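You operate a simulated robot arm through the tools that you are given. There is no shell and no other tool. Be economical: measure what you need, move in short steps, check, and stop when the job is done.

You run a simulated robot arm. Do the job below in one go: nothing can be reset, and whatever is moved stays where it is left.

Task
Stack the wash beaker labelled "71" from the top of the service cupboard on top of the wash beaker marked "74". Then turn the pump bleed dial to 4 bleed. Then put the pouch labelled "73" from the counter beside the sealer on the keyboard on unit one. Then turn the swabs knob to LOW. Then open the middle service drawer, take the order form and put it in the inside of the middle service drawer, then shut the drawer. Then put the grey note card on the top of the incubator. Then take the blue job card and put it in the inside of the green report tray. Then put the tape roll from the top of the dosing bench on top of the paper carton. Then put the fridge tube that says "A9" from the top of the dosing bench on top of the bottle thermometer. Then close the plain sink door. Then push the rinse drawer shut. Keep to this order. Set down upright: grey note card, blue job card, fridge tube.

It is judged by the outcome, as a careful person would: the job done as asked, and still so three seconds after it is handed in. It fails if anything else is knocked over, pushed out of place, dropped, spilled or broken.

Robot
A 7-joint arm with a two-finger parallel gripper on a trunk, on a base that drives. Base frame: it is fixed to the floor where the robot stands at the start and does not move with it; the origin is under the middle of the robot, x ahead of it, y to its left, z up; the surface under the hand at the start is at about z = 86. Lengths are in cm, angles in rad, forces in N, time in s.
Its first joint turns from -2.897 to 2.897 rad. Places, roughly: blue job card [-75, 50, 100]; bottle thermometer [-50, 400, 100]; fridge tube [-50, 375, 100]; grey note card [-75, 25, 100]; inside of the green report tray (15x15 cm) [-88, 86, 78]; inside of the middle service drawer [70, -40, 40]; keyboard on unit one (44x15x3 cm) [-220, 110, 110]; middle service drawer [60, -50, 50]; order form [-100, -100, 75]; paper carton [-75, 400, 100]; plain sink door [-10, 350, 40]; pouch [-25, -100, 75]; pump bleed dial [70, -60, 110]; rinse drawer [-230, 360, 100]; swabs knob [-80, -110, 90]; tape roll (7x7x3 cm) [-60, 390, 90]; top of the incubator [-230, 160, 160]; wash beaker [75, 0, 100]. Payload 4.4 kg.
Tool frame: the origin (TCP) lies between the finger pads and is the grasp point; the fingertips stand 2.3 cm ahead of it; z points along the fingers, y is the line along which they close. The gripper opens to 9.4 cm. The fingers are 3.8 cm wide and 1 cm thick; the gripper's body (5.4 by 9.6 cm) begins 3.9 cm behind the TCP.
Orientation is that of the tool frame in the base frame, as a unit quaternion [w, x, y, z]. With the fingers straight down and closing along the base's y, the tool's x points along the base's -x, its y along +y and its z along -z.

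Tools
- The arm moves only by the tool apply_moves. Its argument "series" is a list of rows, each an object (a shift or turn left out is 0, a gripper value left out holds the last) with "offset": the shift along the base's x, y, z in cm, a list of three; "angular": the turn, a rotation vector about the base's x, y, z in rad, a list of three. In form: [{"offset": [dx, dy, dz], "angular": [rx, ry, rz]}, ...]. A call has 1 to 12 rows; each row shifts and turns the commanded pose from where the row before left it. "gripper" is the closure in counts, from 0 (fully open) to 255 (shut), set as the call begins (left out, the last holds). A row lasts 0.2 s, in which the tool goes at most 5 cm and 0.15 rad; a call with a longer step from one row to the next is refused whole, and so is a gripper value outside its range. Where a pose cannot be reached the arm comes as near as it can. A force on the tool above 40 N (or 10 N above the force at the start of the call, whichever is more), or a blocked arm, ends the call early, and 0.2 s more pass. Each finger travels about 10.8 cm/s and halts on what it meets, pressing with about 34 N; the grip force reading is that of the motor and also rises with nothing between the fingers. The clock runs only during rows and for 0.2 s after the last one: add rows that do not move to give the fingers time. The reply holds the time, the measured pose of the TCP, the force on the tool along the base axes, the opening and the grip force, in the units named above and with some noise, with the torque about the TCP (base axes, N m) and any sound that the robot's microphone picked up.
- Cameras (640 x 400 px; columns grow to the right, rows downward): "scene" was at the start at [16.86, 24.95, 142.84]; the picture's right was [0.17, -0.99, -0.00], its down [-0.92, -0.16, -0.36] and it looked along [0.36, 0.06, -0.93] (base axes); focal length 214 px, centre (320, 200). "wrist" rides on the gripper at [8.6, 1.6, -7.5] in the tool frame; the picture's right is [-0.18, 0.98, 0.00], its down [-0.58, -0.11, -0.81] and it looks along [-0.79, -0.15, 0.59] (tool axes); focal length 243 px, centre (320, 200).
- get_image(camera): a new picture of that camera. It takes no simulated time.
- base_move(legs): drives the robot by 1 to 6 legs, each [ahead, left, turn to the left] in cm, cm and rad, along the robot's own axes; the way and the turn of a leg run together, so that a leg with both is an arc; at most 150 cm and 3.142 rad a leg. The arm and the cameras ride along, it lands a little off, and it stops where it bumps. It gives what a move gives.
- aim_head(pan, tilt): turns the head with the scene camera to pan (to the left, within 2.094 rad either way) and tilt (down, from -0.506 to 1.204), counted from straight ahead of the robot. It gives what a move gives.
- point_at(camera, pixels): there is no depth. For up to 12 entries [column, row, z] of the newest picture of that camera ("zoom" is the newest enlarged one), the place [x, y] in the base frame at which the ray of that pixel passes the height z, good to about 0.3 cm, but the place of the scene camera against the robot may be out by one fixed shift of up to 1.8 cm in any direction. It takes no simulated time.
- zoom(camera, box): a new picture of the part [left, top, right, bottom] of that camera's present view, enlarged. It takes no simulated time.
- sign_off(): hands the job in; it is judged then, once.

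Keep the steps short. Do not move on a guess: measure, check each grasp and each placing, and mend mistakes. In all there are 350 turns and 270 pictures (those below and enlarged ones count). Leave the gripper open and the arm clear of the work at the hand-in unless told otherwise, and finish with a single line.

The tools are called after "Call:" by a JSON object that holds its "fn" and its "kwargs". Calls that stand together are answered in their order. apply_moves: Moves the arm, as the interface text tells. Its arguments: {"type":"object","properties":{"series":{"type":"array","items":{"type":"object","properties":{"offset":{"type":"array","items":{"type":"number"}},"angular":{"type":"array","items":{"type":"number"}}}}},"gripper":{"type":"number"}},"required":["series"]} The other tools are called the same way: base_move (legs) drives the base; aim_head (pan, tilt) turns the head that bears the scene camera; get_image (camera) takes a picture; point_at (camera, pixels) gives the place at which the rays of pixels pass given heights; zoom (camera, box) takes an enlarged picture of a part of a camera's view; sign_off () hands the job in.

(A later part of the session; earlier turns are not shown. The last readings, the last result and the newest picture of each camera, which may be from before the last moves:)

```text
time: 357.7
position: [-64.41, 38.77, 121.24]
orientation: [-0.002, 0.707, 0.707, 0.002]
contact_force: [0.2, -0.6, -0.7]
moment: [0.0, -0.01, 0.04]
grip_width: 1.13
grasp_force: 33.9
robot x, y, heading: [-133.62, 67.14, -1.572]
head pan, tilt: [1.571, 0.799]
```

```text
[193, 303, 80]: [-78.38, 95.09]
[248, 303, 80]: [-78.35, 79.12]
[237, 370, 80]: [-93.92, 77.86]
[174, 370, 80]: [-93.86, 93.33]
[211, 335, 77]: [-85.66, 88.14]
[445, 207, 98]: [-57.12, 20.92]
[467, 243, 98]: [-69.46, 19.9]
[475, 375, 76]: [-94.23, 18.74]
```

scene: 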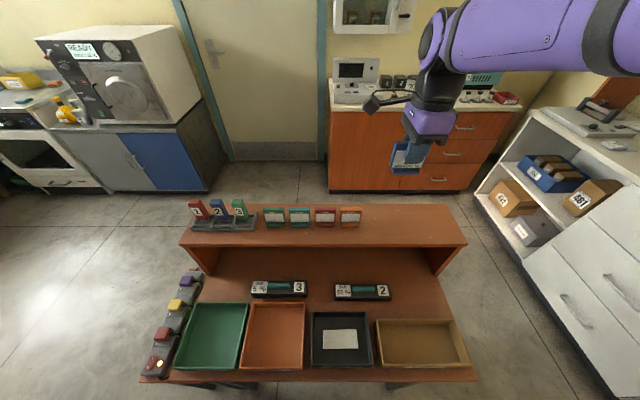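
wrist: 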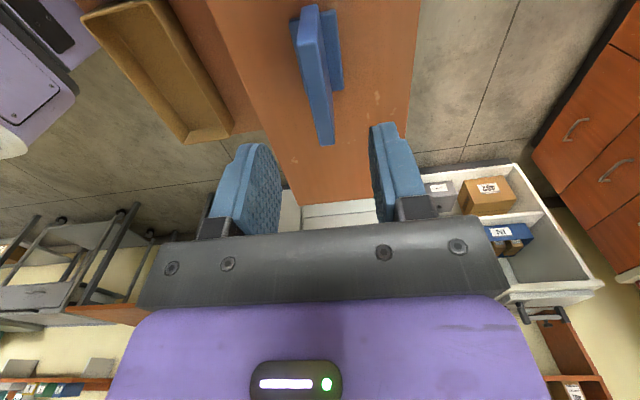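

Tray centre ≈ (-87,86.5) allowing for the camera shift. Move the hand in -x, then +y, at z 121.

Call:
{"fn": "apply_moves", "kwargs": {"series": [{"offset": [-3, 0, 0]}, {"offset": [-4, 0, 0]}, {"offset": [-4.5, 1, 0]}, {"offset": [-4.5, 2, 0]}, {"offset": [-4, 3, 0]}, {"offset": [-2, 4, 0]}, {"offset": [-0.9, 4.5, 0]}, {"offset": [0, 4.8, 0]}, {"offset": [0, 4.8, 0]}, {"offset": [0, 4.8, 0]}, {"offset": [0, 4.8, 0]}, {"offset": [0, 4.8, 0]}]}}

Call:
{"fn": "apply_moves", "kwargs": {"series": [{"offset": [0, 4.5, 0]}, {"offset": [0, 3.6, 0]}, {"offset": [0, 0, -3]}, {"offset": [0, 0, -4]}, {"offset": [0, 0, -4]}, {"offset": [0, 0, -4]}, {"offset": [0, 0, -4]}, {}]}}

Call:
{"fn": "get_image", "kwargs": {"camera": "scene"}}

Call:
{"fn": "get_image", "kwargs": {"camera": "wrist"}}

```text
time: 360.0
position: [-83.05, 57.72, 121.74]
orientation: [0.01, 0.778, 0.628, 0.004]
contact_force: [-0.4, 1.1, 0.1]
moment: [-0.05, 0.02, 0.02]
grip_width: 1.11
grasp_force: 33.9
robot x, y, heading: [-133.65, 67.13, -1.566]
head pan, tilt: [1.571, 0.799]
stopped in row 11: the arm was blocked; the commanded pose is now the measured one
```

```text
time: 361.4
position: [-76.92, 57.65, 122.47]
orientation: [0.073, 0.819, 0.557, 0.117]
contact_force: [0.1, 0.9, 0.0]
moment: [-0.01, -0.02, 0.0]
grip_width: 1.12
grasp_force: 34.2
robot x, y, heading: [-133.27, 67.06, -1.569]
head pan, tilt: [1.571, 0.799]
stopped in row 6: the arm was blocked; the commanded pose is now the measured one
```

```text
113 pictures are left
```

scene: 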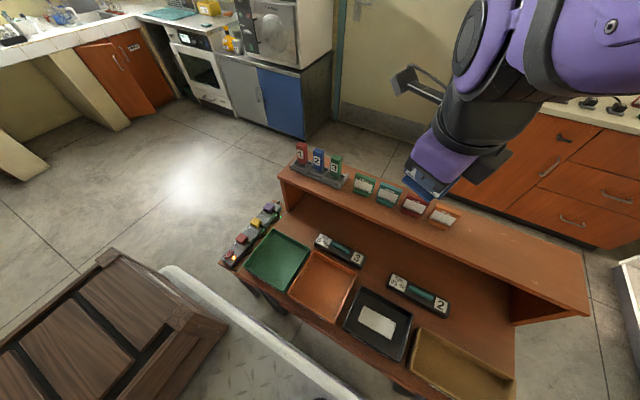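

```text
112 pictures are left
```

wrist: 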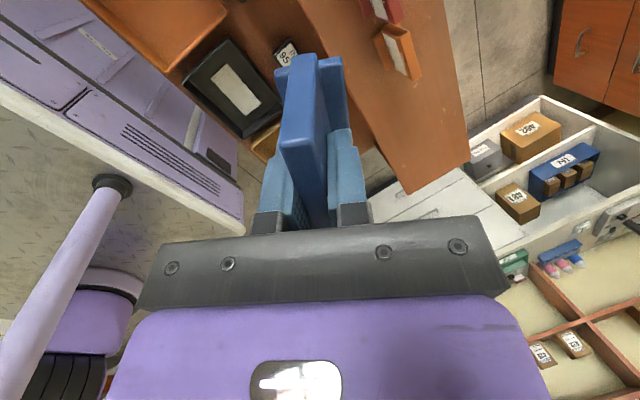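

The elbow met the head post (the tray is too far back beside me). Retrace the hand toward (-70,38), restore its orientation, then reposition the base.

Call:
{"fn": "apply_moves", "kwargs": {"series": [{"offset": [1, -3, 1]}, {"offset": [1.5, -4, 1]}, {"offset": [1.5, -4, 1], "angular": [-0.0156, 0.0677, 0.0932]}, {"offset": [1.5, -4, 1], "angular": [-0.0156, 0.0677, 0.0932]}, {"offset": [0, -4, 1], "angular": [-0.0156, 0.0677, 0.0932]}, {"offset": [0, -2, 1], "angular": [-0.0156, 0.0677, 0.0932]}, {}]}}

Call:
{"fn": "aim_head", "kwargs": {"pan": 1.57, "tilt": 0.8}}

Call:
{"fn": "get_image", "kwargs": {"camera": "scene"}}

```text
time: 363.0
position: [-71.83, 37.64, 127.2]
orientation: [-0.008, 0.7, 0.714, -0.01]
contact_force: [0.2, 0.3, 0.1]
moment: [-0.02, -0.04, -0.03]
grip_width: 1.1
grasp_force: 34.2
robot x, y, heading: [-133.19, 67.56, -1.568]
head pan, tilt: [1.571, 0.799]
```

```text
time: 363.6
position: [-71.96, 37.69, 127.21]
orientation: [-0.007, 0.7, 0.714, -0.01]
contact_force: [-0.2, -0.6, -0.6]
moment: [0.01, 0.0, -0.02]
grip_width: 1.09
grasp_force: 34.4
robot x, y, heading: [-133.2, 67.62, -1.569]
head pan, tilt: [1.571, 0.799]
```

```text
111 pictures are left
```

scene: 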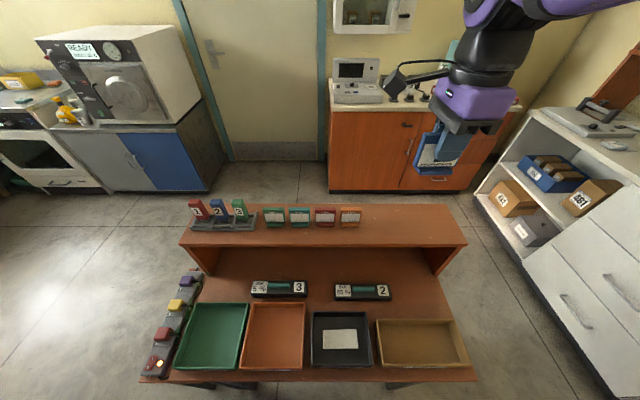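

Straighten slightly and bring the hand to the front, then drive back 61 and 8 to the right.

Call:
{"fn": "apply_moves", "kwargs": {"series": [{"offset": [-3, -3, 1], "angular": [0.003, -0.0255, -0.0198]}, {"offset": [-4, -2.5, 1]}, {"offset": [-4, -2.5, 1]}, {"offset": [-4, -2.5, 1]}, {"offset": [-4, -2.5, 0]}, {"offset": [-4.5, -2, 0]}, {"offset": [-4.5, -2, 0]}, {"offset": [-4.7, -1, 0]}, {"offset": [-4.7, -1, 0]}, {"offset": [-4.7, 0, 0]}, {"offset": [-4.7, 0, 0]}, {"offset": [-4.7, 0, 0]}]}}

Call:
{"fn": "apply_moves", "kwargs": {"series": [{"offset": [-4.5, 0, 0]}, {"offset": [-3, 0, 0]}, {"offset": [-2, 0, 0]}, {}]}}

Call:
{"fn": "base_move", "kwargs": {"legs": [[-61, -8, 0]]}}

Call:
{"fn": "aim_head", "kwargs": {"pan": 1.0, "tilt": 0.9}}

Call:
{"fn": "get_image", "kwargs": {"camera": "scene"}}

```text
time: 366.2
position: [-123.4, 18.73, 131.12]
orientation: [0.001, 0.707, 0.708, 0.001]
contact_force: [0.2, -0.8, -0.6]
moment: [0.02, 0.08, -0.02]
grip_width: 1.15
grasp_force: 34.5
robot x, y, heading: [-133.21, 67.53, -1.57]
head pan, tilt: [1.571, 0.799]
```

```text
time: 367.2
position: [-133.12, 18.66, 131.17]
orientation: [0.001, 0.707, 0.707, 0.001]
contact_force: [0.2, 0.1, -1.0]
moment: [-0.01, 0.01, 0.01]
grip_width: 1.12
grasp_force: 33.9
robot x, y, heading: [-133.51, 67.47, -1.571]
head pan, tilt: [1.571, 0.799]
```

```text
time: 370.6
position: [-141.2, 79.19, 131.12]
orientation: [0.0, 0.704, 0.71, 0.001]
contact_force: [0.4, 0.2, -1.0]
moment: [-0.02, 0.01, -0.03]
grip_width: 1.14
grasp_force: 33.6
robot x, y, heading: [-141.79, 127.5, -1.564]
head pan, tilt: [1.571, 0.799]
```

```text
time: 371.6
position: [-141.18, 79.15, 131.1]
orientation: [0.001, 0.705, 0.709, 0.001]
contact_force: [-0.5, -0.6, -1.0]
moment: [-0.01, -0.02, 0.05]
grip_width: 1.15
grasp_force: 34.3
robot x, y, heading: [-141.82, 127.67, -1.563]
head pan, tilt: [1.0, 0.901]
```

```text
110 pictures are left
```

scene: 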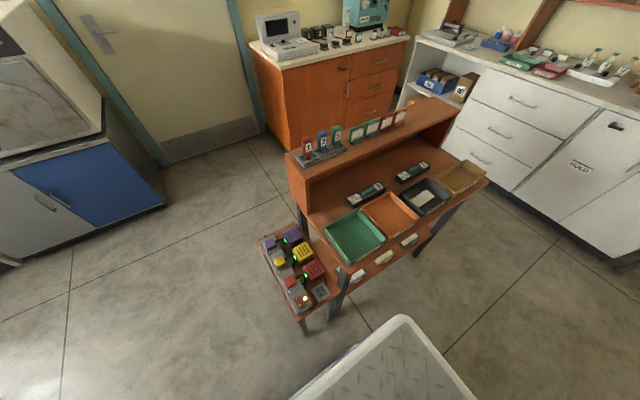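

Measure the tray again from here.

Call:
{"fn": "point_at", "kwargs": {"camera": "scene", "pixels": [[325, 227, 80], [362, 208, 80], [386, 238, 80], [345, 264, 80], [353, 235, 77]]}}

```text
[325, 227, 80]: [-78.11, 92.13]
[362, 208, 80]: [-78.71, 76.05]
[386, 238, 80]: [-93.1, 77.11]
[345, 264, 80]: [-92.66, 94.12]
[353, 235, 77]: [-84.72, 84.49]
```

Swing the hand toward the tray: target TCP (-86.7,84.7).

Call:
{"fn": "apply_moves", "kwargs": {"series": [{"offset": [3, 0, 0]}, {"offset": [4.5, 0, 0]}, {"offset": [4.7, 0.5, 0]}, {"offset": [4.7, 0.5, 0]}, {"offset": [4.7, 0.5, 0]}, {"offset": [4.7, 0.5, 0]}, {"offset": [4.7, 0.5, 0]}, {"offset": [4.7, 0.5, 0]}, {"offset": [4.7, 0.5, 0]}, {"offset": [4.7, 0.5, 0]}, {"offset": [4.7, 0.5, 0]}, {"offset": [4.6, 0.5, 0]}]}}

Call:
{"fn": "get_image", "kwargs": {"camera": "scene"}}

Call:
{"fn": "get_image", "kwargs": {"camera": "wrist"}}

```text
time: 374.2
position: [-86.87, 84.15, 131.33]
orientation: [0.001, 0.704, 0.71, 0.0]
contact_force: [-0.5, -0.1, 0.9]
moment: [0.01, -0.03, 0.01]
grip_width: 1.13
grasp_force: 33.9
robot x, y, heading: [-141.91, 127.72, -1.565]
head pan, tilt: [1.0, 0.901]
```

```text
109 pictures are left
```

scene: 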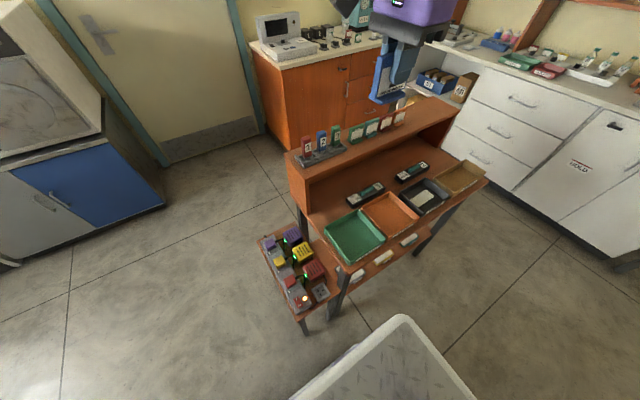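

```text
108 pictures are left
```

wrist: 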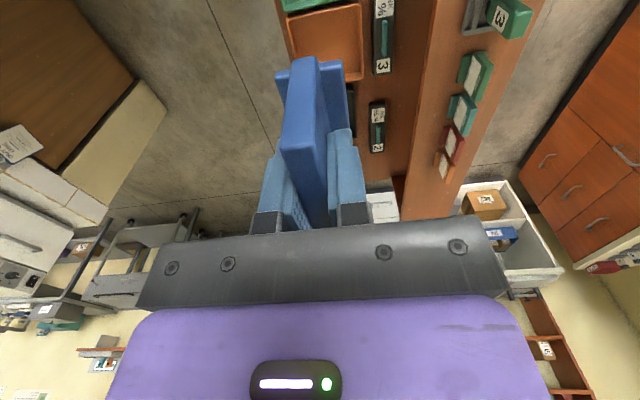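

Use the wrist view of the neighbouring orange tray and green tray edge to refine.

Call:
{"fn": "point_at", "kwargs": {"camera": "wrist", "pixels": [[288, 22, 80], [360, 2, 80], [297, 85, 80], [363, 78, 80], [285, 10, 80], [343, 0, 80]]}}

```text
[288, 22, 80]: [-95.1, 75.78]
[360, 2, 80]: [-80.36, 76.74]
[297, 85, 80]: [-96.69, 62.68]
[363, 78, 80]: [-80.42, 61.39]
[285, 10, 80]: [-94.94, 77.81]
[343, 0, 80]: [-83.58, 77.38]
```

Tray centre is (-88,86). Trim by (-1.1,+0.5) and descend to z≈90.

Call:
{"fn": "apply_moves", "kwargs": {"series": [{"offset": [-1.1, 0.5, -3]}, {"offset": [0, 0, -4]}, {"offset": [0, 0, -4.5]}, {"offset": [0, 0, -4.5]}, {"offset": [0, 0, -4.5]}, {"offset": [0, 0, -4.5]}, {"offset": [0, 0, -4.5]}, {"offset": [0, 0, -4.5]}, {"offset": [0, 0, -4]}, {"offset": [0, 0, -3]}, {}]}}

Call:
{"fn": "get_image", "kwargs": {"camera": "wrist"}}

Call:
{"fn": "zoom", "kwargs": {"camera": "scene", "box": [280, 120, 460, 280]}}

```text
time: 376.6
position: [-87.89, 84.88, 90.32]
orientation: [0.0, 0.704, 0.711, 0.001]
contact_force: [0.0, 0.0, 0.2]
moment: [0.0, -0.02, -0.03]
grip_width: 1.12
grasp_force: 34.6
robot x, y, heading: [-141.63, 127.57, -1.563]
head pan, tilt: [1.0, 0.901]
```

```text
107 pictures are left
```

wrist: 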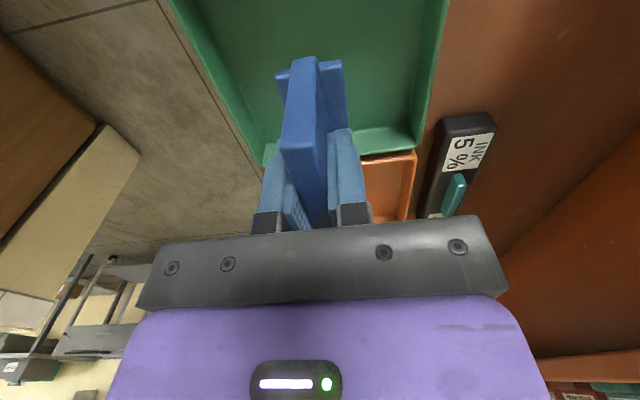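

```text
2.50 times, centred on (370, 200) of scene
```

zoom: 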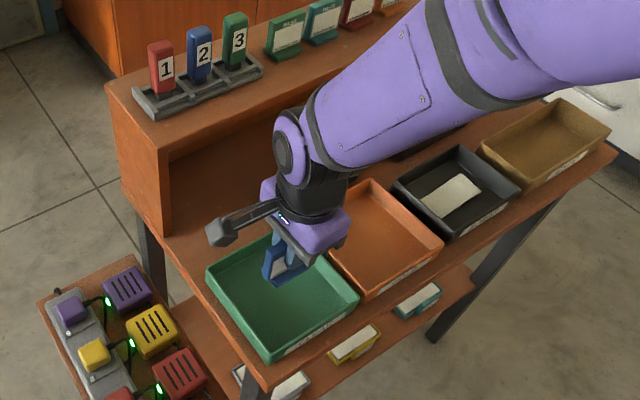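

Centred over the tray. Lower step by step to contact.

Call:
{"fn": "apply_moves", "kwargs": {"series": [{"offset": [0, 0, -2]}, {"offset": [0, 0, -2]}, {"offset": [0, 0, -1.5]}, {"offset": [0, 0, -1]}, {}]}}

Call:
{"fn": "apply_moves", "kwargs": {"series": [{"offset": [0, 0, -0.5]}, {"offset": [0, 0, -0.5]}, {"offset": [0, 0, -0.4]}, {}]}}

```text
time: 377.8
position: [-87.94, 84.77, 83.68]
orientation: [0.001, 0.704, 0.711, 0.0]
contact_force: [0.7, -0.5, -0.5]
moment: [0.02, -0.03, 0.0]
grip_width: 1.14
grasp_force: 33.8
robot x, y, heading: [-141.94, 127.71, -1.561]
head pan, tilt: [1.0, 0.901]
```

```text
time: 378.8
position: [-87.97, 84.63, 82.32]
orientation: [0.003, 0.705, 0.71, 0.002]
contact_force: [5.4, -1.1, 33.5]
moment: [0.01, -0.01, 0.02]
grip_width: 1.12
grasp_force: 34.0
robot x, y, heading: [-141.87, 127.86, -1.556]
head pan, tilt: [1.0, 0.901]
```

Contact at z 82.3. Ease, open, lift.

Call:
{"fn": "apply_moves", "kwargs": {"series": [{"offset": [0, 0, 0.2]}, {}]}}

Call:
{"fn": "apply_moves", "kwargs": {"gripper": 140, "series": [{}, {}, {}, {"offset": [0, 0, 1]}, {"offset": [0, 0, 2]}, {"offset": [0, 0, 3]}, {"offset": [0, 0, 4]}, {"offset": [0, 0, 4]}, {"offset": [0, 0, 4]}, {"offset": [0, 0, 4]}, {}]}}

Call:
{"fn": "get_image", "kwargs": {"camera": "wrist"}}

Call:
{"fn": "zoom", "kwargs": {"camera": "scene", "box": [280, 120, 460, 280]}}

```text
time: 379.4
position: [-87.99, 84.65, 82.37]
orientation: [0.001, 0.704, 0.71, 0.0]
contact_force: [3.7, -1.1, 10.6]
moment: [-0.19, -0.08, 0.02]
grip_width: 1.12
grasp_force: 33.9
robot x, y, heading: [-141.24, 127.8, -1.565]
head pan, tilt: [1.0, 0.901]
```

```text
time: 381.8
position: [-87.95, 84.72, 104.39]
orientation: [0.0, 0.704, 0.71, 0.001]
contact_force: [0.2, 0.6, 0.2]
moment: [0.01, 0.02, -0.01]
grip_width: 4.24
grasp_force: 0.0
robot x, y, heading: [-141.88, 127.73, -1.557]
head pan, tilt: [1.0, 0.901]
```

```text
105 pictures are left
```

wrist: 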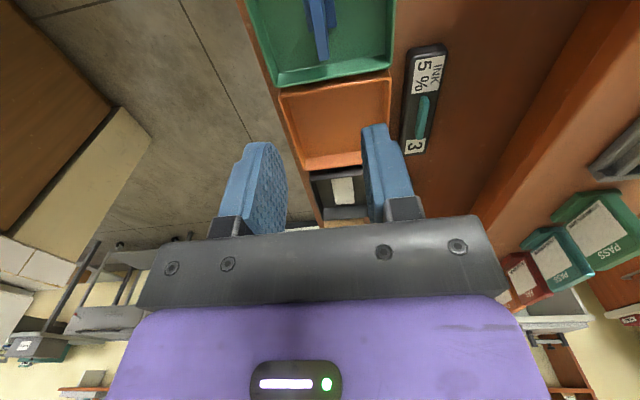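

```text
2.50 times, centred on (370, 200) of scene
```

zoom: 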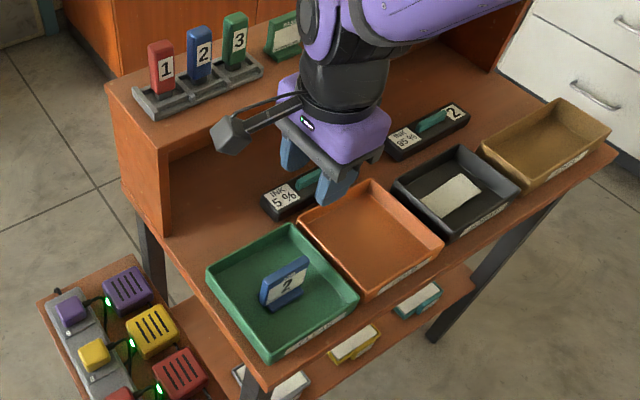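

Blue card stands in the green tray. Raise the hand, bring it to the front, then drive to the open floor and turn to face the far (dosing) bench.

Call:
{"fn": "apply_moves", "kwargs": {"series": [{"offset": [0, 0, 4.5]}, {"offset": [0, 0, 4.5]}, {"offset": [0, 0, 4.5]}, {"offset": [0, 0, 4.5]}, {"offset": [0, 0, 4.5]}, {"offset": [-3, 0, 3]}, {"offset": [-4.5, 0, 0]}, {"offset": [-4.7, 0, 0]}, {"offset": [-4.7, -0.5, 0]}, {"offset": [-4.7, -0.5, 0]}, {"offset": [-4.7, -0.5, 0]}, {"offset": [-4.7, -0.5, 0]}]}}

Call:
{"fn": "apply_moves", "kwargs": {"series": [{"offset": [-4.7, -0.5, 0]}, {"offset": [-4.7, -0.5, 0]}, {"offset": [-4.7, -0.5, 0]}, {"offset": [-4.7, -1, 0]}, {"offset": [-3, 0, 0]}, {}]}}

Call:
{"fn": "base_move", "kwargs": {"legs": [[-85, 0, 0], [0, 40, 0], [0, 0, 1.57], [0, 0, 1.56]]}}

Call:
{"fn": "aim_head", "kwargs": {"pan": 0.0, "tilt": 0.5}}

Call:
{"fn": "get_image", "kwargs": {"camera": "scene"}}

```text
time: 384.4
position: [-118.82, 82.85, 129.92]
orientation: [0.0, 0.705, 0.71, 0.0]
contact_force: [0.5, -0.4, 0.0]
moment: [0.0, 0.04, 0.03]
grip_width: 4.25
grasp_force: 0.1
robot x, y, heading: [-141.84, 128.02, -1.559]
head pan, tilt: [1.0, 0.901]
```

```text
time: 385.8
position: [-140.54, 79.85, 130.29]
orientation: [0.001, 0.704, 0.71, 0.0]
contact_force: [-0.1, 0.3, -0.7]
moment: [-0.01, 0.02, 0.01]
grip_width: 4.24
grasp_force: 0.1
robot x, y, heading: [-142.14, 127.87, -1.565]
head pan, tilt: [1.0, 0.901]
```

```text
time: 400.0
position: [-102.96, 262.26, 130.22]
orientation: [-0.001, -0.699, 0.715, 0.001]
contact_force: [0.3, 0.0, 0.3]
moment: [0.0, -0.01, 0.03]
grip_width: 4.25
grasp_force: 0.1
robot x, y, heading: [-103.2, 214.29, 1.554]
head pan, tilt: [1.0, 0.901]
```

```text
time: 401.3
position: [-102.86, 262.35, 130.16]
orientation: [0.0, -0.7, 0.714, 0.0]
contact_force: [0.1, -0.4, 0.5]
moment: [0.01, -0.04, -0.01]
grip_width: 4.21
grasp_force: 0.1
robot x, y, heading: [-103.09, 214.42, 1.551]
head pan, tilt: [0.0, 0.499]
```

```text
103 pictures are left
```

scene: 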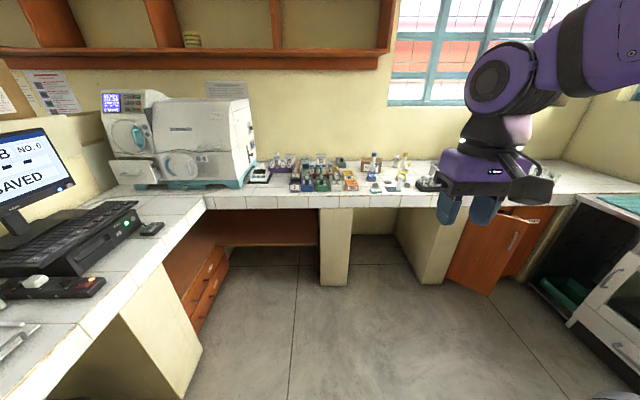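

Zoom on the bench items.

Call:
{"fn": "zoom", "kwargs": {"camera": "scene", "box": [240, 135, 450, 215]}}

Call:
{"fn": "zoom", "kwargs": {"camera": "scene", "box": [80, 80, 280, 215]}}

```text
3.05 times, centred on (345, 175) of scene
```

zoom: 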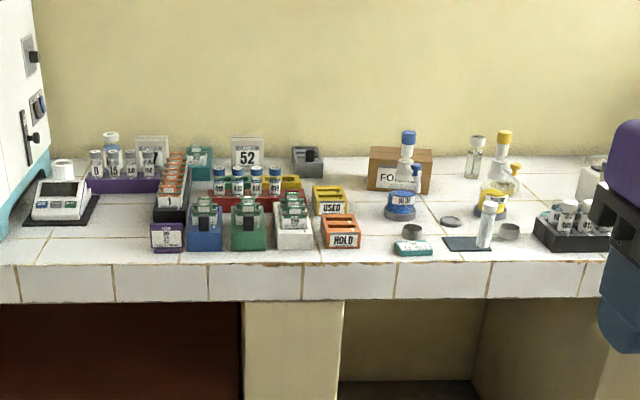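

```text
2.96 times, centred on (180, 148) of scene
```

zoom: 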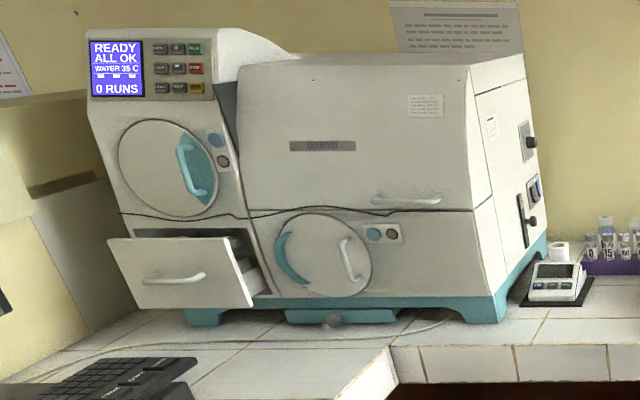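

Approach the bench: right 38 and ahead 70.

Call:
{"fn": "base_move", "kwargs": {"legs": [[0, -38, 0.02], [70, 0, 0]]}}

Call:
{"fn": "aim_head", "kwargs": {"pan": -0.2, "tilt": 0.6}}

Call:
{"fn": "get_image", "kwargs": {"camera": "scene"}}

Call:
{"fn": "get_image", "kwargs": {"camera": "wrist"}}

```text
time: 407.1
position: [-65.93, 332.04, 130.26]
orientation: [-0.001, -0.705, 0.709, 0.0]
contact_force: [0.0, -0.3, -0.9]
moment: [-0.03, -0.02, 0.01]
grip_width: 4.23
grasp_force: 0.1
robot x, y, heading: [-65.61, 284.22, 1.568]
head pan, tilt: [0.0, 0.499]
```

```text
time: 407.9
position: [-65.93, 332.03, 130.2]
orientation: [-0.001, -0.705, 0.709, 0.001]
contact_force: [-0.2, -0.8, 0.6]
moment: [0.0, 0.0, 0.0]
grip_width: 4.25
grasp_force: 0.1
robot x, y, heading: [-65.64, 284.16, 1.566]
head pan, tilt: [-0.201, 0.6]
```

```text
100 pictures are left
```

scene: 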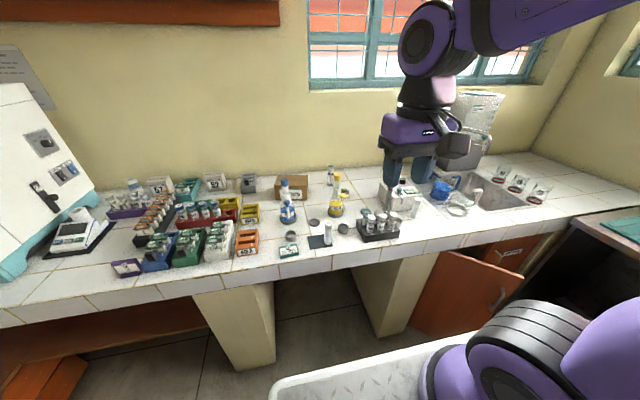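

```text
99 pictures are left
```

wrist: 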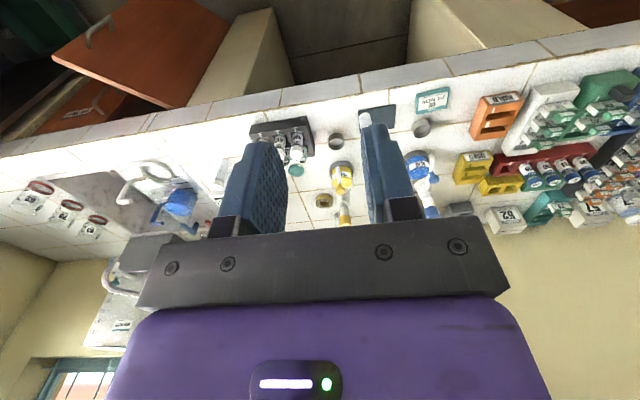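

Call:
{"fn": "zoom", "kwargs": {"camera": "scene", "box": [255, 155, 425, 265]}}

```text
3.64 times, centred on (340, 210) of scene
```

zoom: 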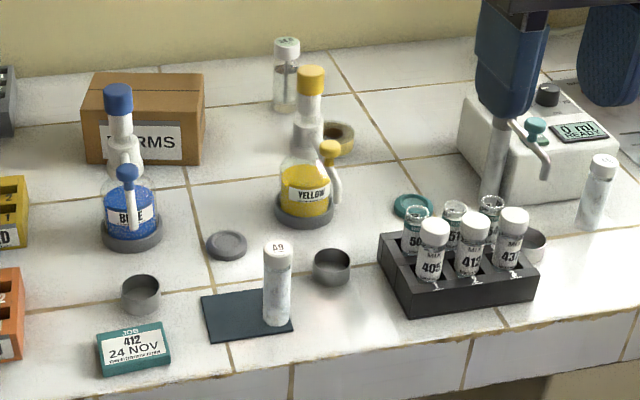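

Carton "FORMS", tan tape ring behind the yellow bottle, white tube labelled near (277,260), vial with cap at (287,75). Get rough positions.

Call:
{"fn": "point_at", "kwargs": {"camera": "zoom", "pixels": [[335, 138, 87], [277, 322, 86], [277, 248, 94], [287, 110, 86], [287, 42, 96], [95, 160, 86], [190, 163, 86], [83, 85, 97], [205, 78, 97], [600, 225, 86], [305, 215, 86], [130, 245, 86]]}}

Call:
{"fn": "zoom", "kwargs": {"camera": "scene", "box": [300, 160, 380, 250]}}

```text
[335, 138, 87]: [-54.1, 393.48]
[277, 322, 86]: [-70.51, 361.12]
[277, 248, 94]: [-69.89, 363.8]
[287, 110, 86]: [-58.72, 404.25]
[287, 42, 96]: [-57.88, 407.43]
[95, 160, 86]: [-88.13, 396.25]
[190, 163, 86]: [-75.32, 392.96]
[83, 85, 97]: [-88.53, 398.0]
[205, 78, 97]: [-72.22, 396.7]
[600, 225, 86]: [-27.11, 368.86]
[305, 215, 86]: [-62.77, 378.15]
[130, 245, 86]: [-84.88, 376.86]
```

```text
4.44 times, centred on (340, 205) of scene
```

zoom: 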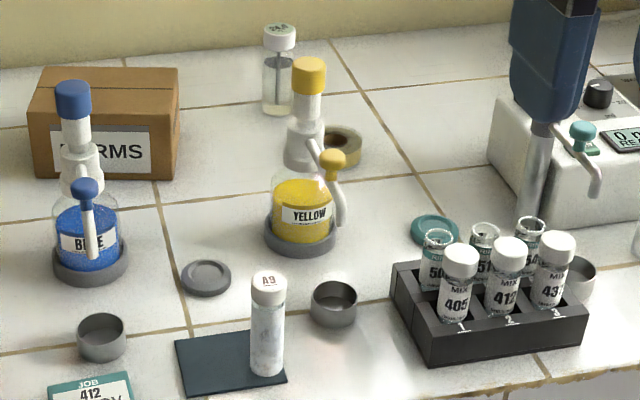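

A9 tube is the near one at ≈(-70,361); vial thermometer ≈(-58.5,405); tape ≈(-54,394); carton ≈(-81,397). Check the bench front edge before driving closer.

Call:
{"fn": "point_at", "kwargs": {"camera": "scene", "pixels": [[420, 240, 86], [300, 268, 86], [200, 290, 86], [540, 215, 86], [480, 345, 0], [415, 320, 0]]}}

Call:
{"fn": "base_move", "kwargs": {"legs": [[14, 0, 0]]}}

```text
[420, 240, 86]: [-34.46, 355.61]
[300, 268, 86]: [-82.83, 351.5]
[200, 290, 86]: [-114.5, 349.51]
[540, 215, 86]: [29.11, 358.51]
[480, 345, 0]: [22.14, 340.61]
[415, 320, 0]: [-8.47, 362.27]
```

```text
time: 409.2
position: [-65.82, 345.91, 130.02]
orientation: [-0.002, -0.705, 0.709, 0.0]
contact_force: [0.4, -0.8, 0.3]
moment: [-0.02, -0.02, 0.02]
grip_width: 4.26
grasp_force: 0.1
robot x, y, heading: [-65.12, 298.16, 1.562]
head pan, tilt: [-0.201, 0.6]
```

Drive 9 more (deck front to ≈343), then move the hand over toward the tape with yaw -90°.

Call:
{"fn": "base_move", "kwargs": {"legs": [[9, 0, 0]]}}

Call:
{"fn": "apply_moves", "kwargs": {"gripper": 0, "series": [{"offset": [-1, 2, 0], "angular": [0, 0, -0.1428]}, {"offset": [-1, 2.5, 0], "angular": [0, 0, -0.1428]}, {"offset": [-1, 2.5, 0], "angular": [0, 0, -0.1428]}, {"offset": [-1, 3, 0], "angular": [0, 0, -0.1428]}, {"offset": [-1, 3, 0], "angular": [0, 0, -0.1428]}, {"offset": [-1, 3, 0], "angular": [0, 0, -0.1428]}, {"offset": [-1, 3, 0], "angular": [0, 0, -0.1428]}, {"offset": [-1, 3, 0], "angular": [0, 0, -0.1428]}, {"offset": [-1, 3, 0], "angular": [0, 0, -0.1428]}, {"offset": [0, 3, 0], "angular": [0, 0, -0.1428]}, {"offset": [0, 3, 0], "angular": [0, 0, -0.1428]}, {}]}}

Call:
{"fn": "get_image", "kwargs": {"camera": "wrist"}}

```text
time: 410.3
position: [-65.75, 355.15, 130.22]
orientation: [0.0, -0.706, 0.708, 0.001]
contact_force: [0.6, 0.7, 0.1]
moment: [0.01, 0.01, 0.01]
grip_width: 4.23
grasp_force: 0.0
robot x, y, heading: [-65.38, 306.86, 1.568]
head pan, tilt: [-0.201, 0.6]
```

```text
time: 412.9
position: [-74.97, 386.13, 130.23]
orientation: [-0.001, 0.002, 1.0, 0.001]
contact_force: [0.6, -0.4, 0.7]
moment: [0.0, -0.02, 0.02]
grip_width: 9.4
grasp_force: 0.0
robot x, y, heading: [-65.6, 306.92, 1.568]
head pan, tilt: [-0.201, 0.6]
```

```text
96 pictures are left
```

wrist: 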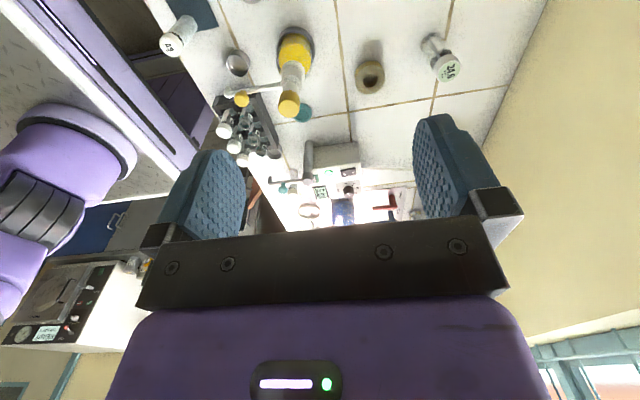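

Zoom on tape and thermometer vial.

Call:
{"fn": "zoom", "kwargs": {"camera": "wrist", "box": [330, 20, 480, 120]}}

```text
4.00 times, centred on (405, 70) of wrist
```

zoom: 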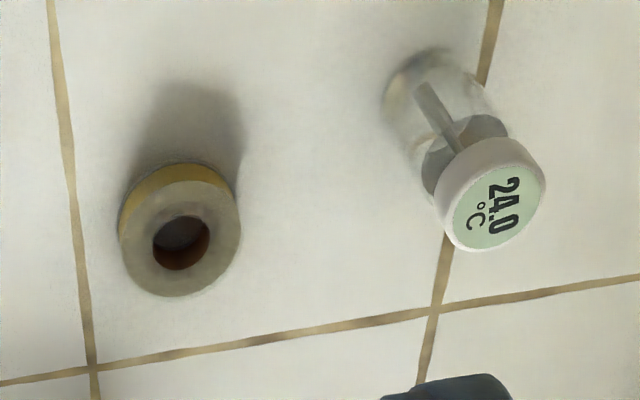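

Call:
{"fn": "point_at", "kwargs": {"camera": "zoom", "pixels": [[180, 238, 88.5], [119, 235, 88.5], [241, 235, 88.5], [180, 296, 88.5], [180, 182, 88.5], [178, 165, 86], [430, 90, 86], [497, 208, 94], [497, 208, 96], [497, 208, 98], [445, 215, 96], [545, 185, 96]]}}

```text
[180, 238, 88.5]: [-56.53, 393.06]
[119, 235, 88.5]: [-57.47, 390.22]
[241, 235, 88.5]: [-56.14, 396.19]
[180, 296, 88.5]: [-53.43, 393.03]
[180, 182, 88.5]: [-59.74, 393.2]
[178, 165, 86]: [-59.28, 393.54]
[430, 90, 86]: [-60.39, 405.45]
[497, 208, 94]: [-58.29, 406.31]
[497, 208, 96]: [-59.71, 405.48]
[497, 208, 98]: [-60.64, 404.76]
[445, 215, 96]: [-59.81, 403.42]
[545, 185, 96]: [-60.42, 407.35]
```

Tape centre (-56.6,393.2), top ≈89; vial cap top ≈97 at (-60.1,405.2). Check the yellow dispenser's height.

Call:
{"fn": "point_at", "kwargs": {"camera": "wrist", "pixels": [[295, 45, 86], [289, 103, 100], [289, 103, 104], [289, 103, 108], [180, 42, 96], [205, 12, 86], [180, 42, 94]]}}

```text
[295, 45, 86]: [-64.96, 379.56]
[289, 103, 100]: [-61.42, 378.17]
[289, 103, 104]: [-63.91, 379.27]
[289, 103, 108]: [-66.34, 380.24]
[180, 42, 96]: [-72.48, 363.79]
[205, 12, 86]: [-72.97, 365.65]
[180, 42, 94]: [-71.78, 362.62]
```

Dispenser top ≈105 – low enough. Move over the tape and descend to 95.

Call:
{"fn": "apply_moves", "kwargs": {"series": [{"offset": [4.6, 1.8, 0]}, {"offset": [4.6, 1.8, 0]}, {"offset": [4.6, 1.8, -0.5]}, {"offset": [4.5, 1.7, -0.5]}, {"offset": [0, 0, -4]}, {"offset": [0, 0, -4.5]}, {"offset": [0, 0, -4.5]}, {"offset": [0, 0, -4.5]}, {"offset": [0, 0, -4.5]}, {"offset": [0, 0, -4.5]}, {"offset": [0, 0, -4.5]}, {}]}}

Call:
{"fn": "get_image", "kwargs": {"camera": "wrist"}}

Call:
{"fn": "get_image", "kwargs": {"camera": "scene"}}

```text
time: 415.5
position: [-56.76, 393.01, 98.14]
orientation: [0.0, 0.002, 1.0, 0.001]
contact_force: [-0.3, -0.8, 0.7]
moment: [0.02, 0.0, 0.01]
grip_width: 9.4
grasp_force: 0.2
robot x, y, heading: [-65.3, 307.23, 1.569]
head pan, tilt: [-0.201, 0.6]
```

```text
94 pictures are left
```

wrist: 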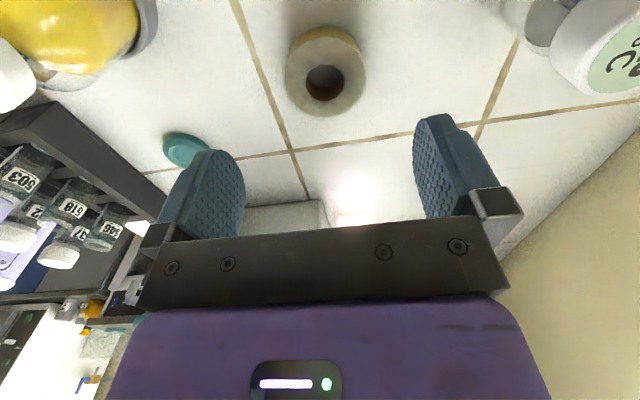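

```text
93 pictures are left
```

scene: 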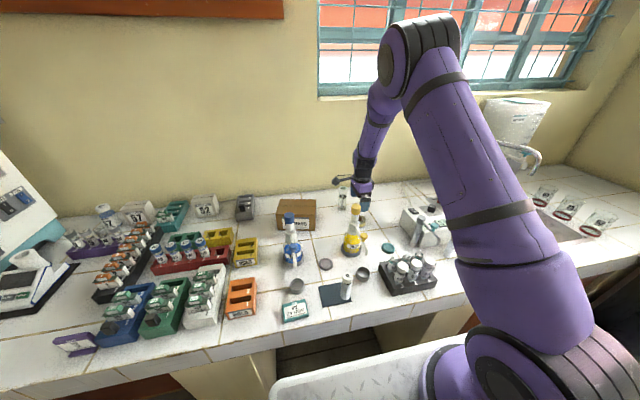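

Aligned. Descend 9.1 and close.

Call:
{"fn": "apply_moves", "kwargs": {"series": [{"offset": [0, 0.1, -3.5]}, {"offset": [0, 0, -3.5]}, {"offset": [0, 0, -2]}, {}]}}

Call:
{"fn": "apply_moves", "kwargs": {"gripper": 255, "series": [{}, {}, {}, {}]}}

Call:
{"fn": "apply_moves", "kwargs": {"series": [{"offset": [0, 0, 0.3]}, {"offset": [0, 0, 0.6]}, {"offset": [0, 0, 1]}, {"offset": [0, 0, 1.5]}, {"offset": [0, 0, 2]}, {"offset": [0, 0, 2.5]}, {"offset": [0, 0, 3]}, {"offset": [0, 0, 3]}, {"offset": [0, 0, 3]}, {"offset": [0, 0, 2]}, {}]}}

Call:
{"fn": "get_image", "kwargs": {"camera": "wrist"}}

```text
time: 416.5
position: [-56.62, 393.29, 89.28]
orientation: [0.0, 0.003, 1.0, 0.001]
contact_force: [-0.7, -0.4, 0.5]
moment: [-0.02, 0.01, 0.02]
grip_width: 9.39
grasp_force: 0.1
robot x, y, heading: [-65.43, 307.39, 1.57]
head pan, tilt: [-0.201, 0.6]
```

```text
time: 417.5
position: [-56.72, 393.13, 89.35]
orientation: [0.0, 0.002, 1.0, 0.001]
contact_force: [-0.4, 0.3, -0.1]
moment: [0.01, 0.0, 0.03]
grip_width: 6.19
grasp_force: 34.5
robot x, y, heading: [-65.55, 307.29, 1.574]
head pan, tilt: [-0.201, 0.6]
```

```text
time: 419.9
position: [-56.59, 393.46, 107.97]
orientation: [0.0, 0.001, 1.0, 0.001]
contact_force: [0.0, -0.5, -0.5]
moment: [-0.02, 0.0, 0.0]
grip_width: 6.21
grasp_force: 34.3
robot x, y, heading: [-65.28, 307.08, 1.57]
head pan, tilt: [-0.201, 0.6]
```

```text
92 pictures are left
```

wrist: 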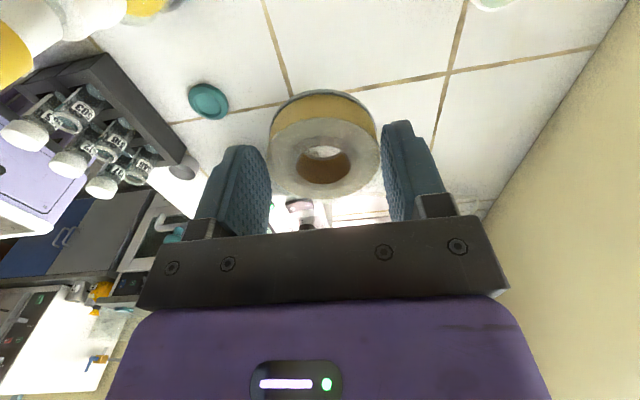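

Tape held. Measure the carton top with a zoom from the scene camera.

Call:
{"fn": "zoom", "kwargs": {"camera": "scene", "box": [260, 170, 400, 270]}}

```text
4.00 times, centred on (330, 220) of scene
```

zoom: 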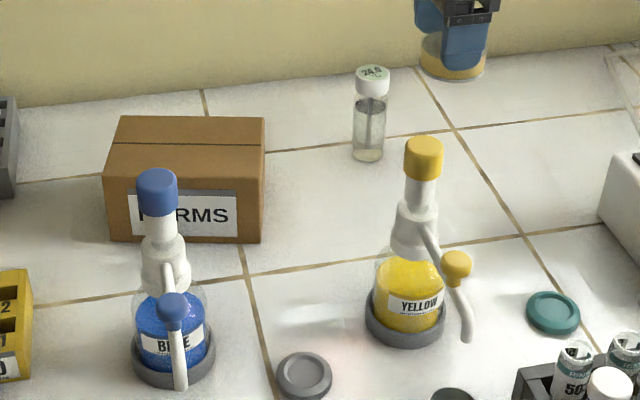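

Call:
{"fn": "point_at", "kwargs": {"camera": "zoom", "pixels": [[108, 238, 86], [264, 243, 86], [104, 172, 96], [264, 180, 96], [122, 117, 96], [265, 117, 96], [104, 172, 98], [264, 180, 98], [265, 117, 98], [372, 74, 97], [367, 152, 86]]}}

```text
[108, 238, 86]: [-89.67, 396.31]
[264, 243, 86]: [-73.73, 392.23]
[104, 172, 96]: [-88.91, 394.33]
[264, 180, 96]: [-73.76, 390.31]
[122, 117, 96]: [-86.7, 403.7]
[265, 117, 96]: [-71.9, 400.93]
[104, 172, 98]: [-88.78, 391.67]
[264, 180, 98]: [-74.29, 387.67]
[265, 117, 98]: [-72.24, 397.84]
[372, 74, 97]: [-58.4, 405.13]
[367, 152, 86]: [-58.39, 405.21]
```

Carton top z≈94.7, centre ≈(-81.9,399.2) after camera-shift correction. Move the tape over it.

Call:
{"fn": "apply_moves", "kwargs": {"series": [{"offset": [-2.5, 0, 1]}, {"offset": [-4, 0.5, 1]}, {"offset": [-4, 1, 0]}, {"offset": [-4, 1, 0]}, {"offset": [-4, 1.2, 0]}, {"offset": [-4, 1.2, 0]}, {"offset": [-2.8, 0.9, 0]}, {"offset": [0, 0, -3]}, {"offset": [0, 0, -3]}, {}]}}

Call:
{"fn": "zoom", "kwargs": {"camera": "scene", "box": [240, 150, 400, 260]}}

Call:
{"fn": "get_image", "kwargs": {"camera": "wrist"}}

```text
time: 422.1
position: [-81.99, 399.04, 103.96]
orientation: [0.0, 0.002, 1.0, 0.001]
contact_force: [0.0, 0.5, -0.3]
moment: [-0.02, -0.01, 0.0]
grip_width: 6.18
grasp_force: 33.9
robot x, y, heading: [-65.2, 306.93, 1.572]
head pan, tilt: [-0.201, 0.6]
```

```text
3.64 times, centred on (320, 205) of scene
```

zoom: 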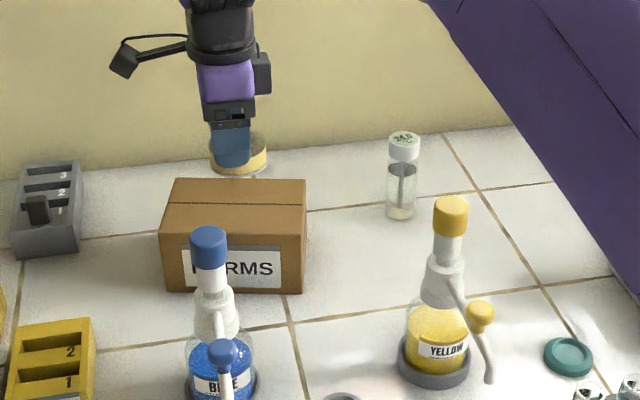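

```text
89 pictures are left
```

wrist: 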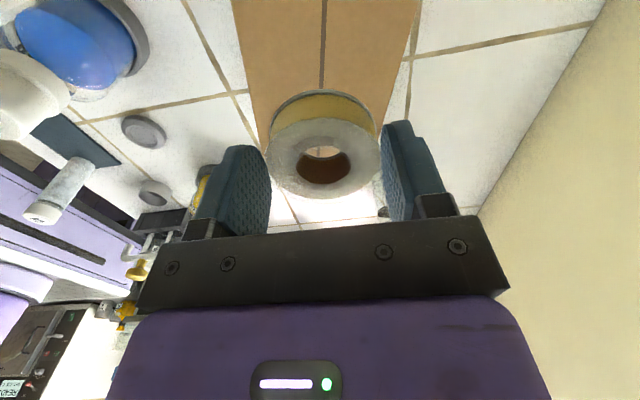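

Call:
{"fn": "point_at", "kwargs": {"camera": "wrist", "pixels": [[243, 60, 94.7], [410, 50, 94.7], [325, 60, 94.7], [258, 120, 94.7], [396, 105, 94.7], [232, 0, 94.7], [420, 0, 94.7]]}}

```text
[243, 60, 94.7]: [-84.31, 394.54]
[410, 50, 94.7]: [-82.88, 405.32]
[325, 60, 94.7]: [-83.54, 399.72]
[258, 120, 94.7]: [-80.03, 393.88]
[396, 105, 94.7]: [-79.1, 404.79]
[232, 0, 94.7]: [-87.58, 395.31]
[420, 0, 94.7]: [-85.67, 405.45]
```

Carton spans y 394.5–405.3 here; centred. Lower to contact.

Call:
{"fn": "apply_moves", "kwargs": {"series": [{"offset": [0, 0.5, -2]}, {"offset": [0, 0, -1.8]}, {"offset": [0, 0, -1]}, {"offset": [0, 0, -0.5]}, {}]}}

Call:
{"fn": "apply_moves", "kwargs": {"series": [{"offset": [0, 0, -0.4]}, {"offset": [0, 0, -0.4]}, {"offset": [0, 0, -0.3]}, {}]}}

```text
time: 423.3
position: [-81.96, 399.53, 98.7]
orientation: [0.0, 0.002, 1.0, 0.0]
contact_force: [-0.9, 0.0, 0.3]
moment: [-0.01, -0.01, -0.01]
grip_width: 6.2
grasp_force: 34.1
robot x, y, heading: [-65.51, 307.16, 1.573]
head pan, tilt: [-0.201, 0.6]
```

```text
time: 424.3
position: [-81.93, 399.65, 97.97]
orientation: [0.0, 0.002, 1.0, 0.002]
contact_force: [-3.0, 2.7, 30.2]
moment: [0.04, -0.21, 0.27]
grip_width: 6.21
grasp_force: 33.9
robot x, y, heading: [-65.07, 307.32, 1.572]
head pan, tilt: [-0.201, 0.6]
```

Contact at 98. Ease, open, lift.

Call:
{"fn": "apply_moves", "kwargs": {"series": [{"offset": [0, 0, 0.3]}, {}]}}

Call:
{"fn": "apply_moves", "kwargs": {"gripper": 20, "series": [{}, {}, {}, {"offset": [0, 0, 1]}, {"offset": [0, 0, 2]}, {"offset": [0, 0, 4]}, {"offset": [0, 0, 4]}, {"offset": [0, 0, 4]}, {"offset": [0, 0, 4]}, {"offset": [0, 0, 4]}, {}]}}

Call:
{"fn": "zoom", "kwargs": {"camera": "scene", "box": [240, 150, 400, 260]}}

Call:
{"fn": "get_image", "kwargs": {"camera": "wrist"}}

```text
time: 424.9
position: [-81.94, 399.46, 98.02]
orientation: [0.001, 0.001, 1.0, 0.0]
contact_force: [-2.4, 2.1, 9.4]
moment: [0.27, 0.0, 0.07]
grip_width: 6.2
grasp_force: 33.7
robot x, y, heading: [-65.11, 307.01, 1.57]
head pan, tilt: [-0.201, 0.6]
```

```text
time: 427.3
position: [-81.77, 399.65, 121.06]
orientation: [0.0, 0.002, 1.0, 0.001]
contact_force: [0.2, -0.1, 0.6]
moment: [0.01, 0.01, 0.02]
grip_width: 8.67
grasp_force: 0.1
robot x, y, heading: [-64.92, 307.38, 1.573]
head pan, tilt: [-0.201, 0.6]
```

```text
3.64 times, centred on (320, 205) of scene
```

zoom: 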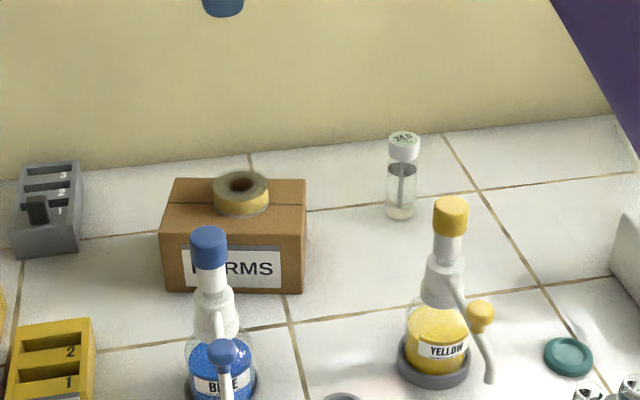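

```text
87 pictures are left
```

wrist: 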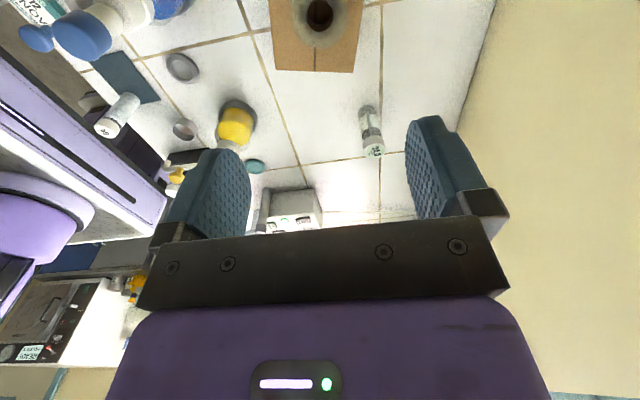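

Tape sits on the carton. Next A9. Move to view it from -x side: hand to (-93,364,120); also query the wall line.

Call:
{"fn": "point_at", "kwargs": {"camera": "wrist", "pixels": [[478, 60, 86], [450, 115, 86], [373, 150, 97], [367, 110, 86]]}}

Call:
{"fn": "apply_moves", "kwargs": {"gripper": 120, "series": [{"offset": [-1, -4.5, 0]}, {"offset": [-1, -4.5, 0]}, {"offset": [-1, -4.5, 0]}, {"offset": [-1.5, -4.5, 0]}, {"offset": [-1.5, -4.5, 0]}, {"offset": [-1.5, -4.5, 0]}, {"offset": [-2, -4.3, 0]}, {"offset": [-1.7, -4.3, 0]}, {}]}}

Call:
{"fn": "get_image", "kwargs": {"camera": "wrist"}}

```text
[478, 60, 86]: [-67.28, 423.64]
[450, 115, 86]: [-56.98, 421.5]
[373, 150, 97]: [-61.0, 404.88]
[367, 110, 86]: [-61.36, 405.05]
```

```text
time: 429.3
position: [-93.25, 363.99, 121.05]
orientation: [0.0, 0.002, 1.0, 0.0]
contact_force: [-0.2, -1.2, 0.6]
moment: [-0.03, 0.03, -0.02]
grip_width: 4.97
grasp_force: 0.0
robot x, y, heading: [-65.48, 307.2, 1.571]
head pan, tilt: [-0.201, 0.6]
```

```text
86 pictures are left
```

wrist: 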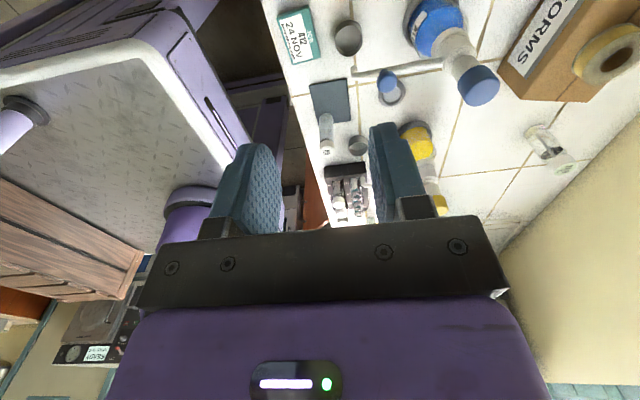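

Call:
{"fn": "zoom", "kwargs": {"camera": "wrist", "box": [285, 70, 405, 170]}}

```text
4.00 times, centred on (345, 120) of wrist
```

zoom: 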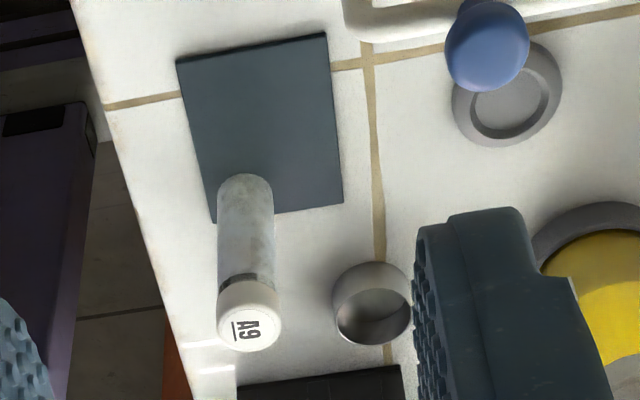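

Call:
{"fn": "point_at", "kwargs": {"camera": "zoom", "pixels": [[245, 190, 86.3], [218, 190, 86.3], [273, 188, 86.3], [250, 322, 94], [250, 322, 96], [250, 322, 98], [218, 318, 96], [281, 312, 96], [372, 320, 88]]}}

```text
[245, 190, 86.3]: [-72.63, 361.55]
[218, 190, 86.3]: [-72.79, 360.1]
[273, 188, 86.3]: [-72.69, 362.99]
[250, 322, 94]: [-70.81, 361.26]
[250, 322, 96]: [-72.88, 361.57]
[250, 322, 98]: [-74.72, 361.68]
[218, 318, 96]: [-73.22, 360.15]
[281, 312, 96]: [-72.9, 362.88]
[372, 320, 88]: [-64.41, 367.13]
```

A9: centre (-72.7,361.5), ⌀2.9, top z≈96. Move above it and down to TCP 93.

Call:
{"fn": "apply_moves", "kwargs": {"series": [{"offset": [4.5, -0.5, 0]}, {"offset": [4.5, -0.5, 0]}, {"offset": [4.5, -0.5, 0]}, {"offset": [4.5, -0.5, 0]}, {"offset": [2.6, -0.5, -2]}, {"offset": [0, 0, -4.5]}, {"offset": [0, 0, -4.5]}, {"offset": [0, 0, -4]}, {}]}}

Call:
{"fn": "get_image", "kwargs": {"camera": "wrist"}}

```text
time: 431.3
position: [-72.36, 361.44, 105.69]
orientation: [0.0, 0.002, 1.0, 0.001]
contact_force: [1.2, -0.3, -0.4]
moment: [-0.03, 0.0, 0.01]
grip_width: 4.98
grasp_force: 0.0
robot x, y, heading: [-65.19, 307.15, 1.569]
head pan, tilt: [-0.201, 0.6]
```

```text
84 pictures are left
```

wrist: 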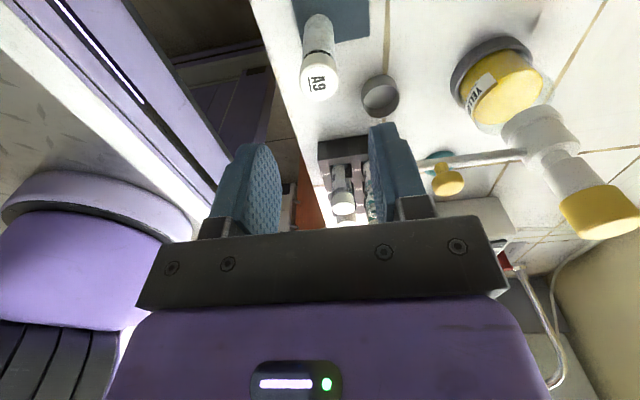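

Aligned. Descend 12.6 and close.

Call:
{"fn": "apply_moves", "kwargs": {"series": [{"offset": [0, 0, -4]}, {"offset": [0, 0, -4]}, {"offset": [0, 0, -3]}, {"offset": [0, 0, -1.6]}, {}]}}

Call:
{"fn": "apply_moves", "kwargs": {"gripper": 255, "series": [{}, {}, {}, {}]}}

Call:
{"fn": "apply_moves", "kwargs": {"series": [{"offset": [0, 0, 0.3]}, {"offset": [0, 0, 0.6]}, {"offset": [0, 0, 1]}, {"offset": [0, 0, 1.5]}, {"offset": [0, 0, 2]}, {"offset": [0, 0, 2.5]}, {"offset": [0, 0, 3]}, {"offset": [0, 0, 3]}, {"offset": [0, 0, 3]}, {"offset": [0, 0, 3]}, {"offset": [0, 0, 3]}, {"offset": [0, 0, 2]}]}}

Call:
{"fn": "get_image", "kwargs": {"camera": "wrist"}}

```text
time: 432.5
position: [-72.49, 361.5, 93.31]
orientation: [0.0, 0.002, 1.0, 0.001]
contact_force: [0.2, -0.3, 0.4]
moment: [0.0, 0.01, 0.01]
grip_width: 4.95
grasp_force: 0.1
robot x, y, heading: [-65.4, 307.47, 1.57]
head pan, tilt: [-0.201, 0.6]
```

```text
time: 433.5
position: [-72.51, 361.5, 93.21]
orientation: [0.0, 0.002, 1.0, 0.001]
contact_force: [0.6, -0.6, -0.9]
moment: [0.04, 0.03, 0.0]
grip_width: 2.89
grasp_force: 34.2
robot x, y, heading: [-65.28, 307.13, 1.569]
head pan, tilt: [-0.201, 0.6]
```

```text
time: 436.1
position: [-72.46, 361.58, 118.27]
orientation: [0.0, 0.002, 1.0, 0.001]
contact_force: [-0.4, 0.2, -1.0]
moment: [0.03, -0.03, 0.0]
grip_width: 2.87
grasp_force: 33.8
robot x, y, heading: [-65.33, 307.2, 1.571]
head pan, tilt: [-0.201, 0.6]
```

```text
83 pictures are left
```

wrist: 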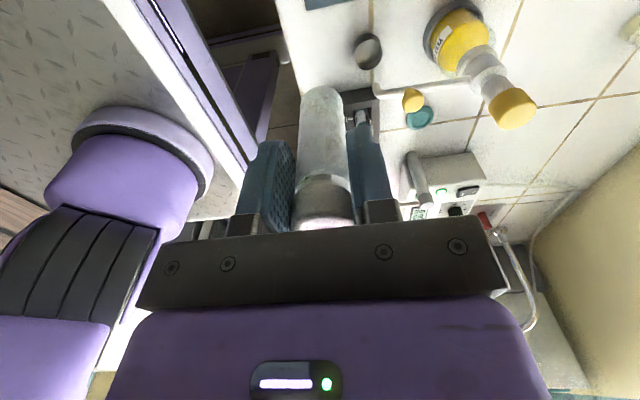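

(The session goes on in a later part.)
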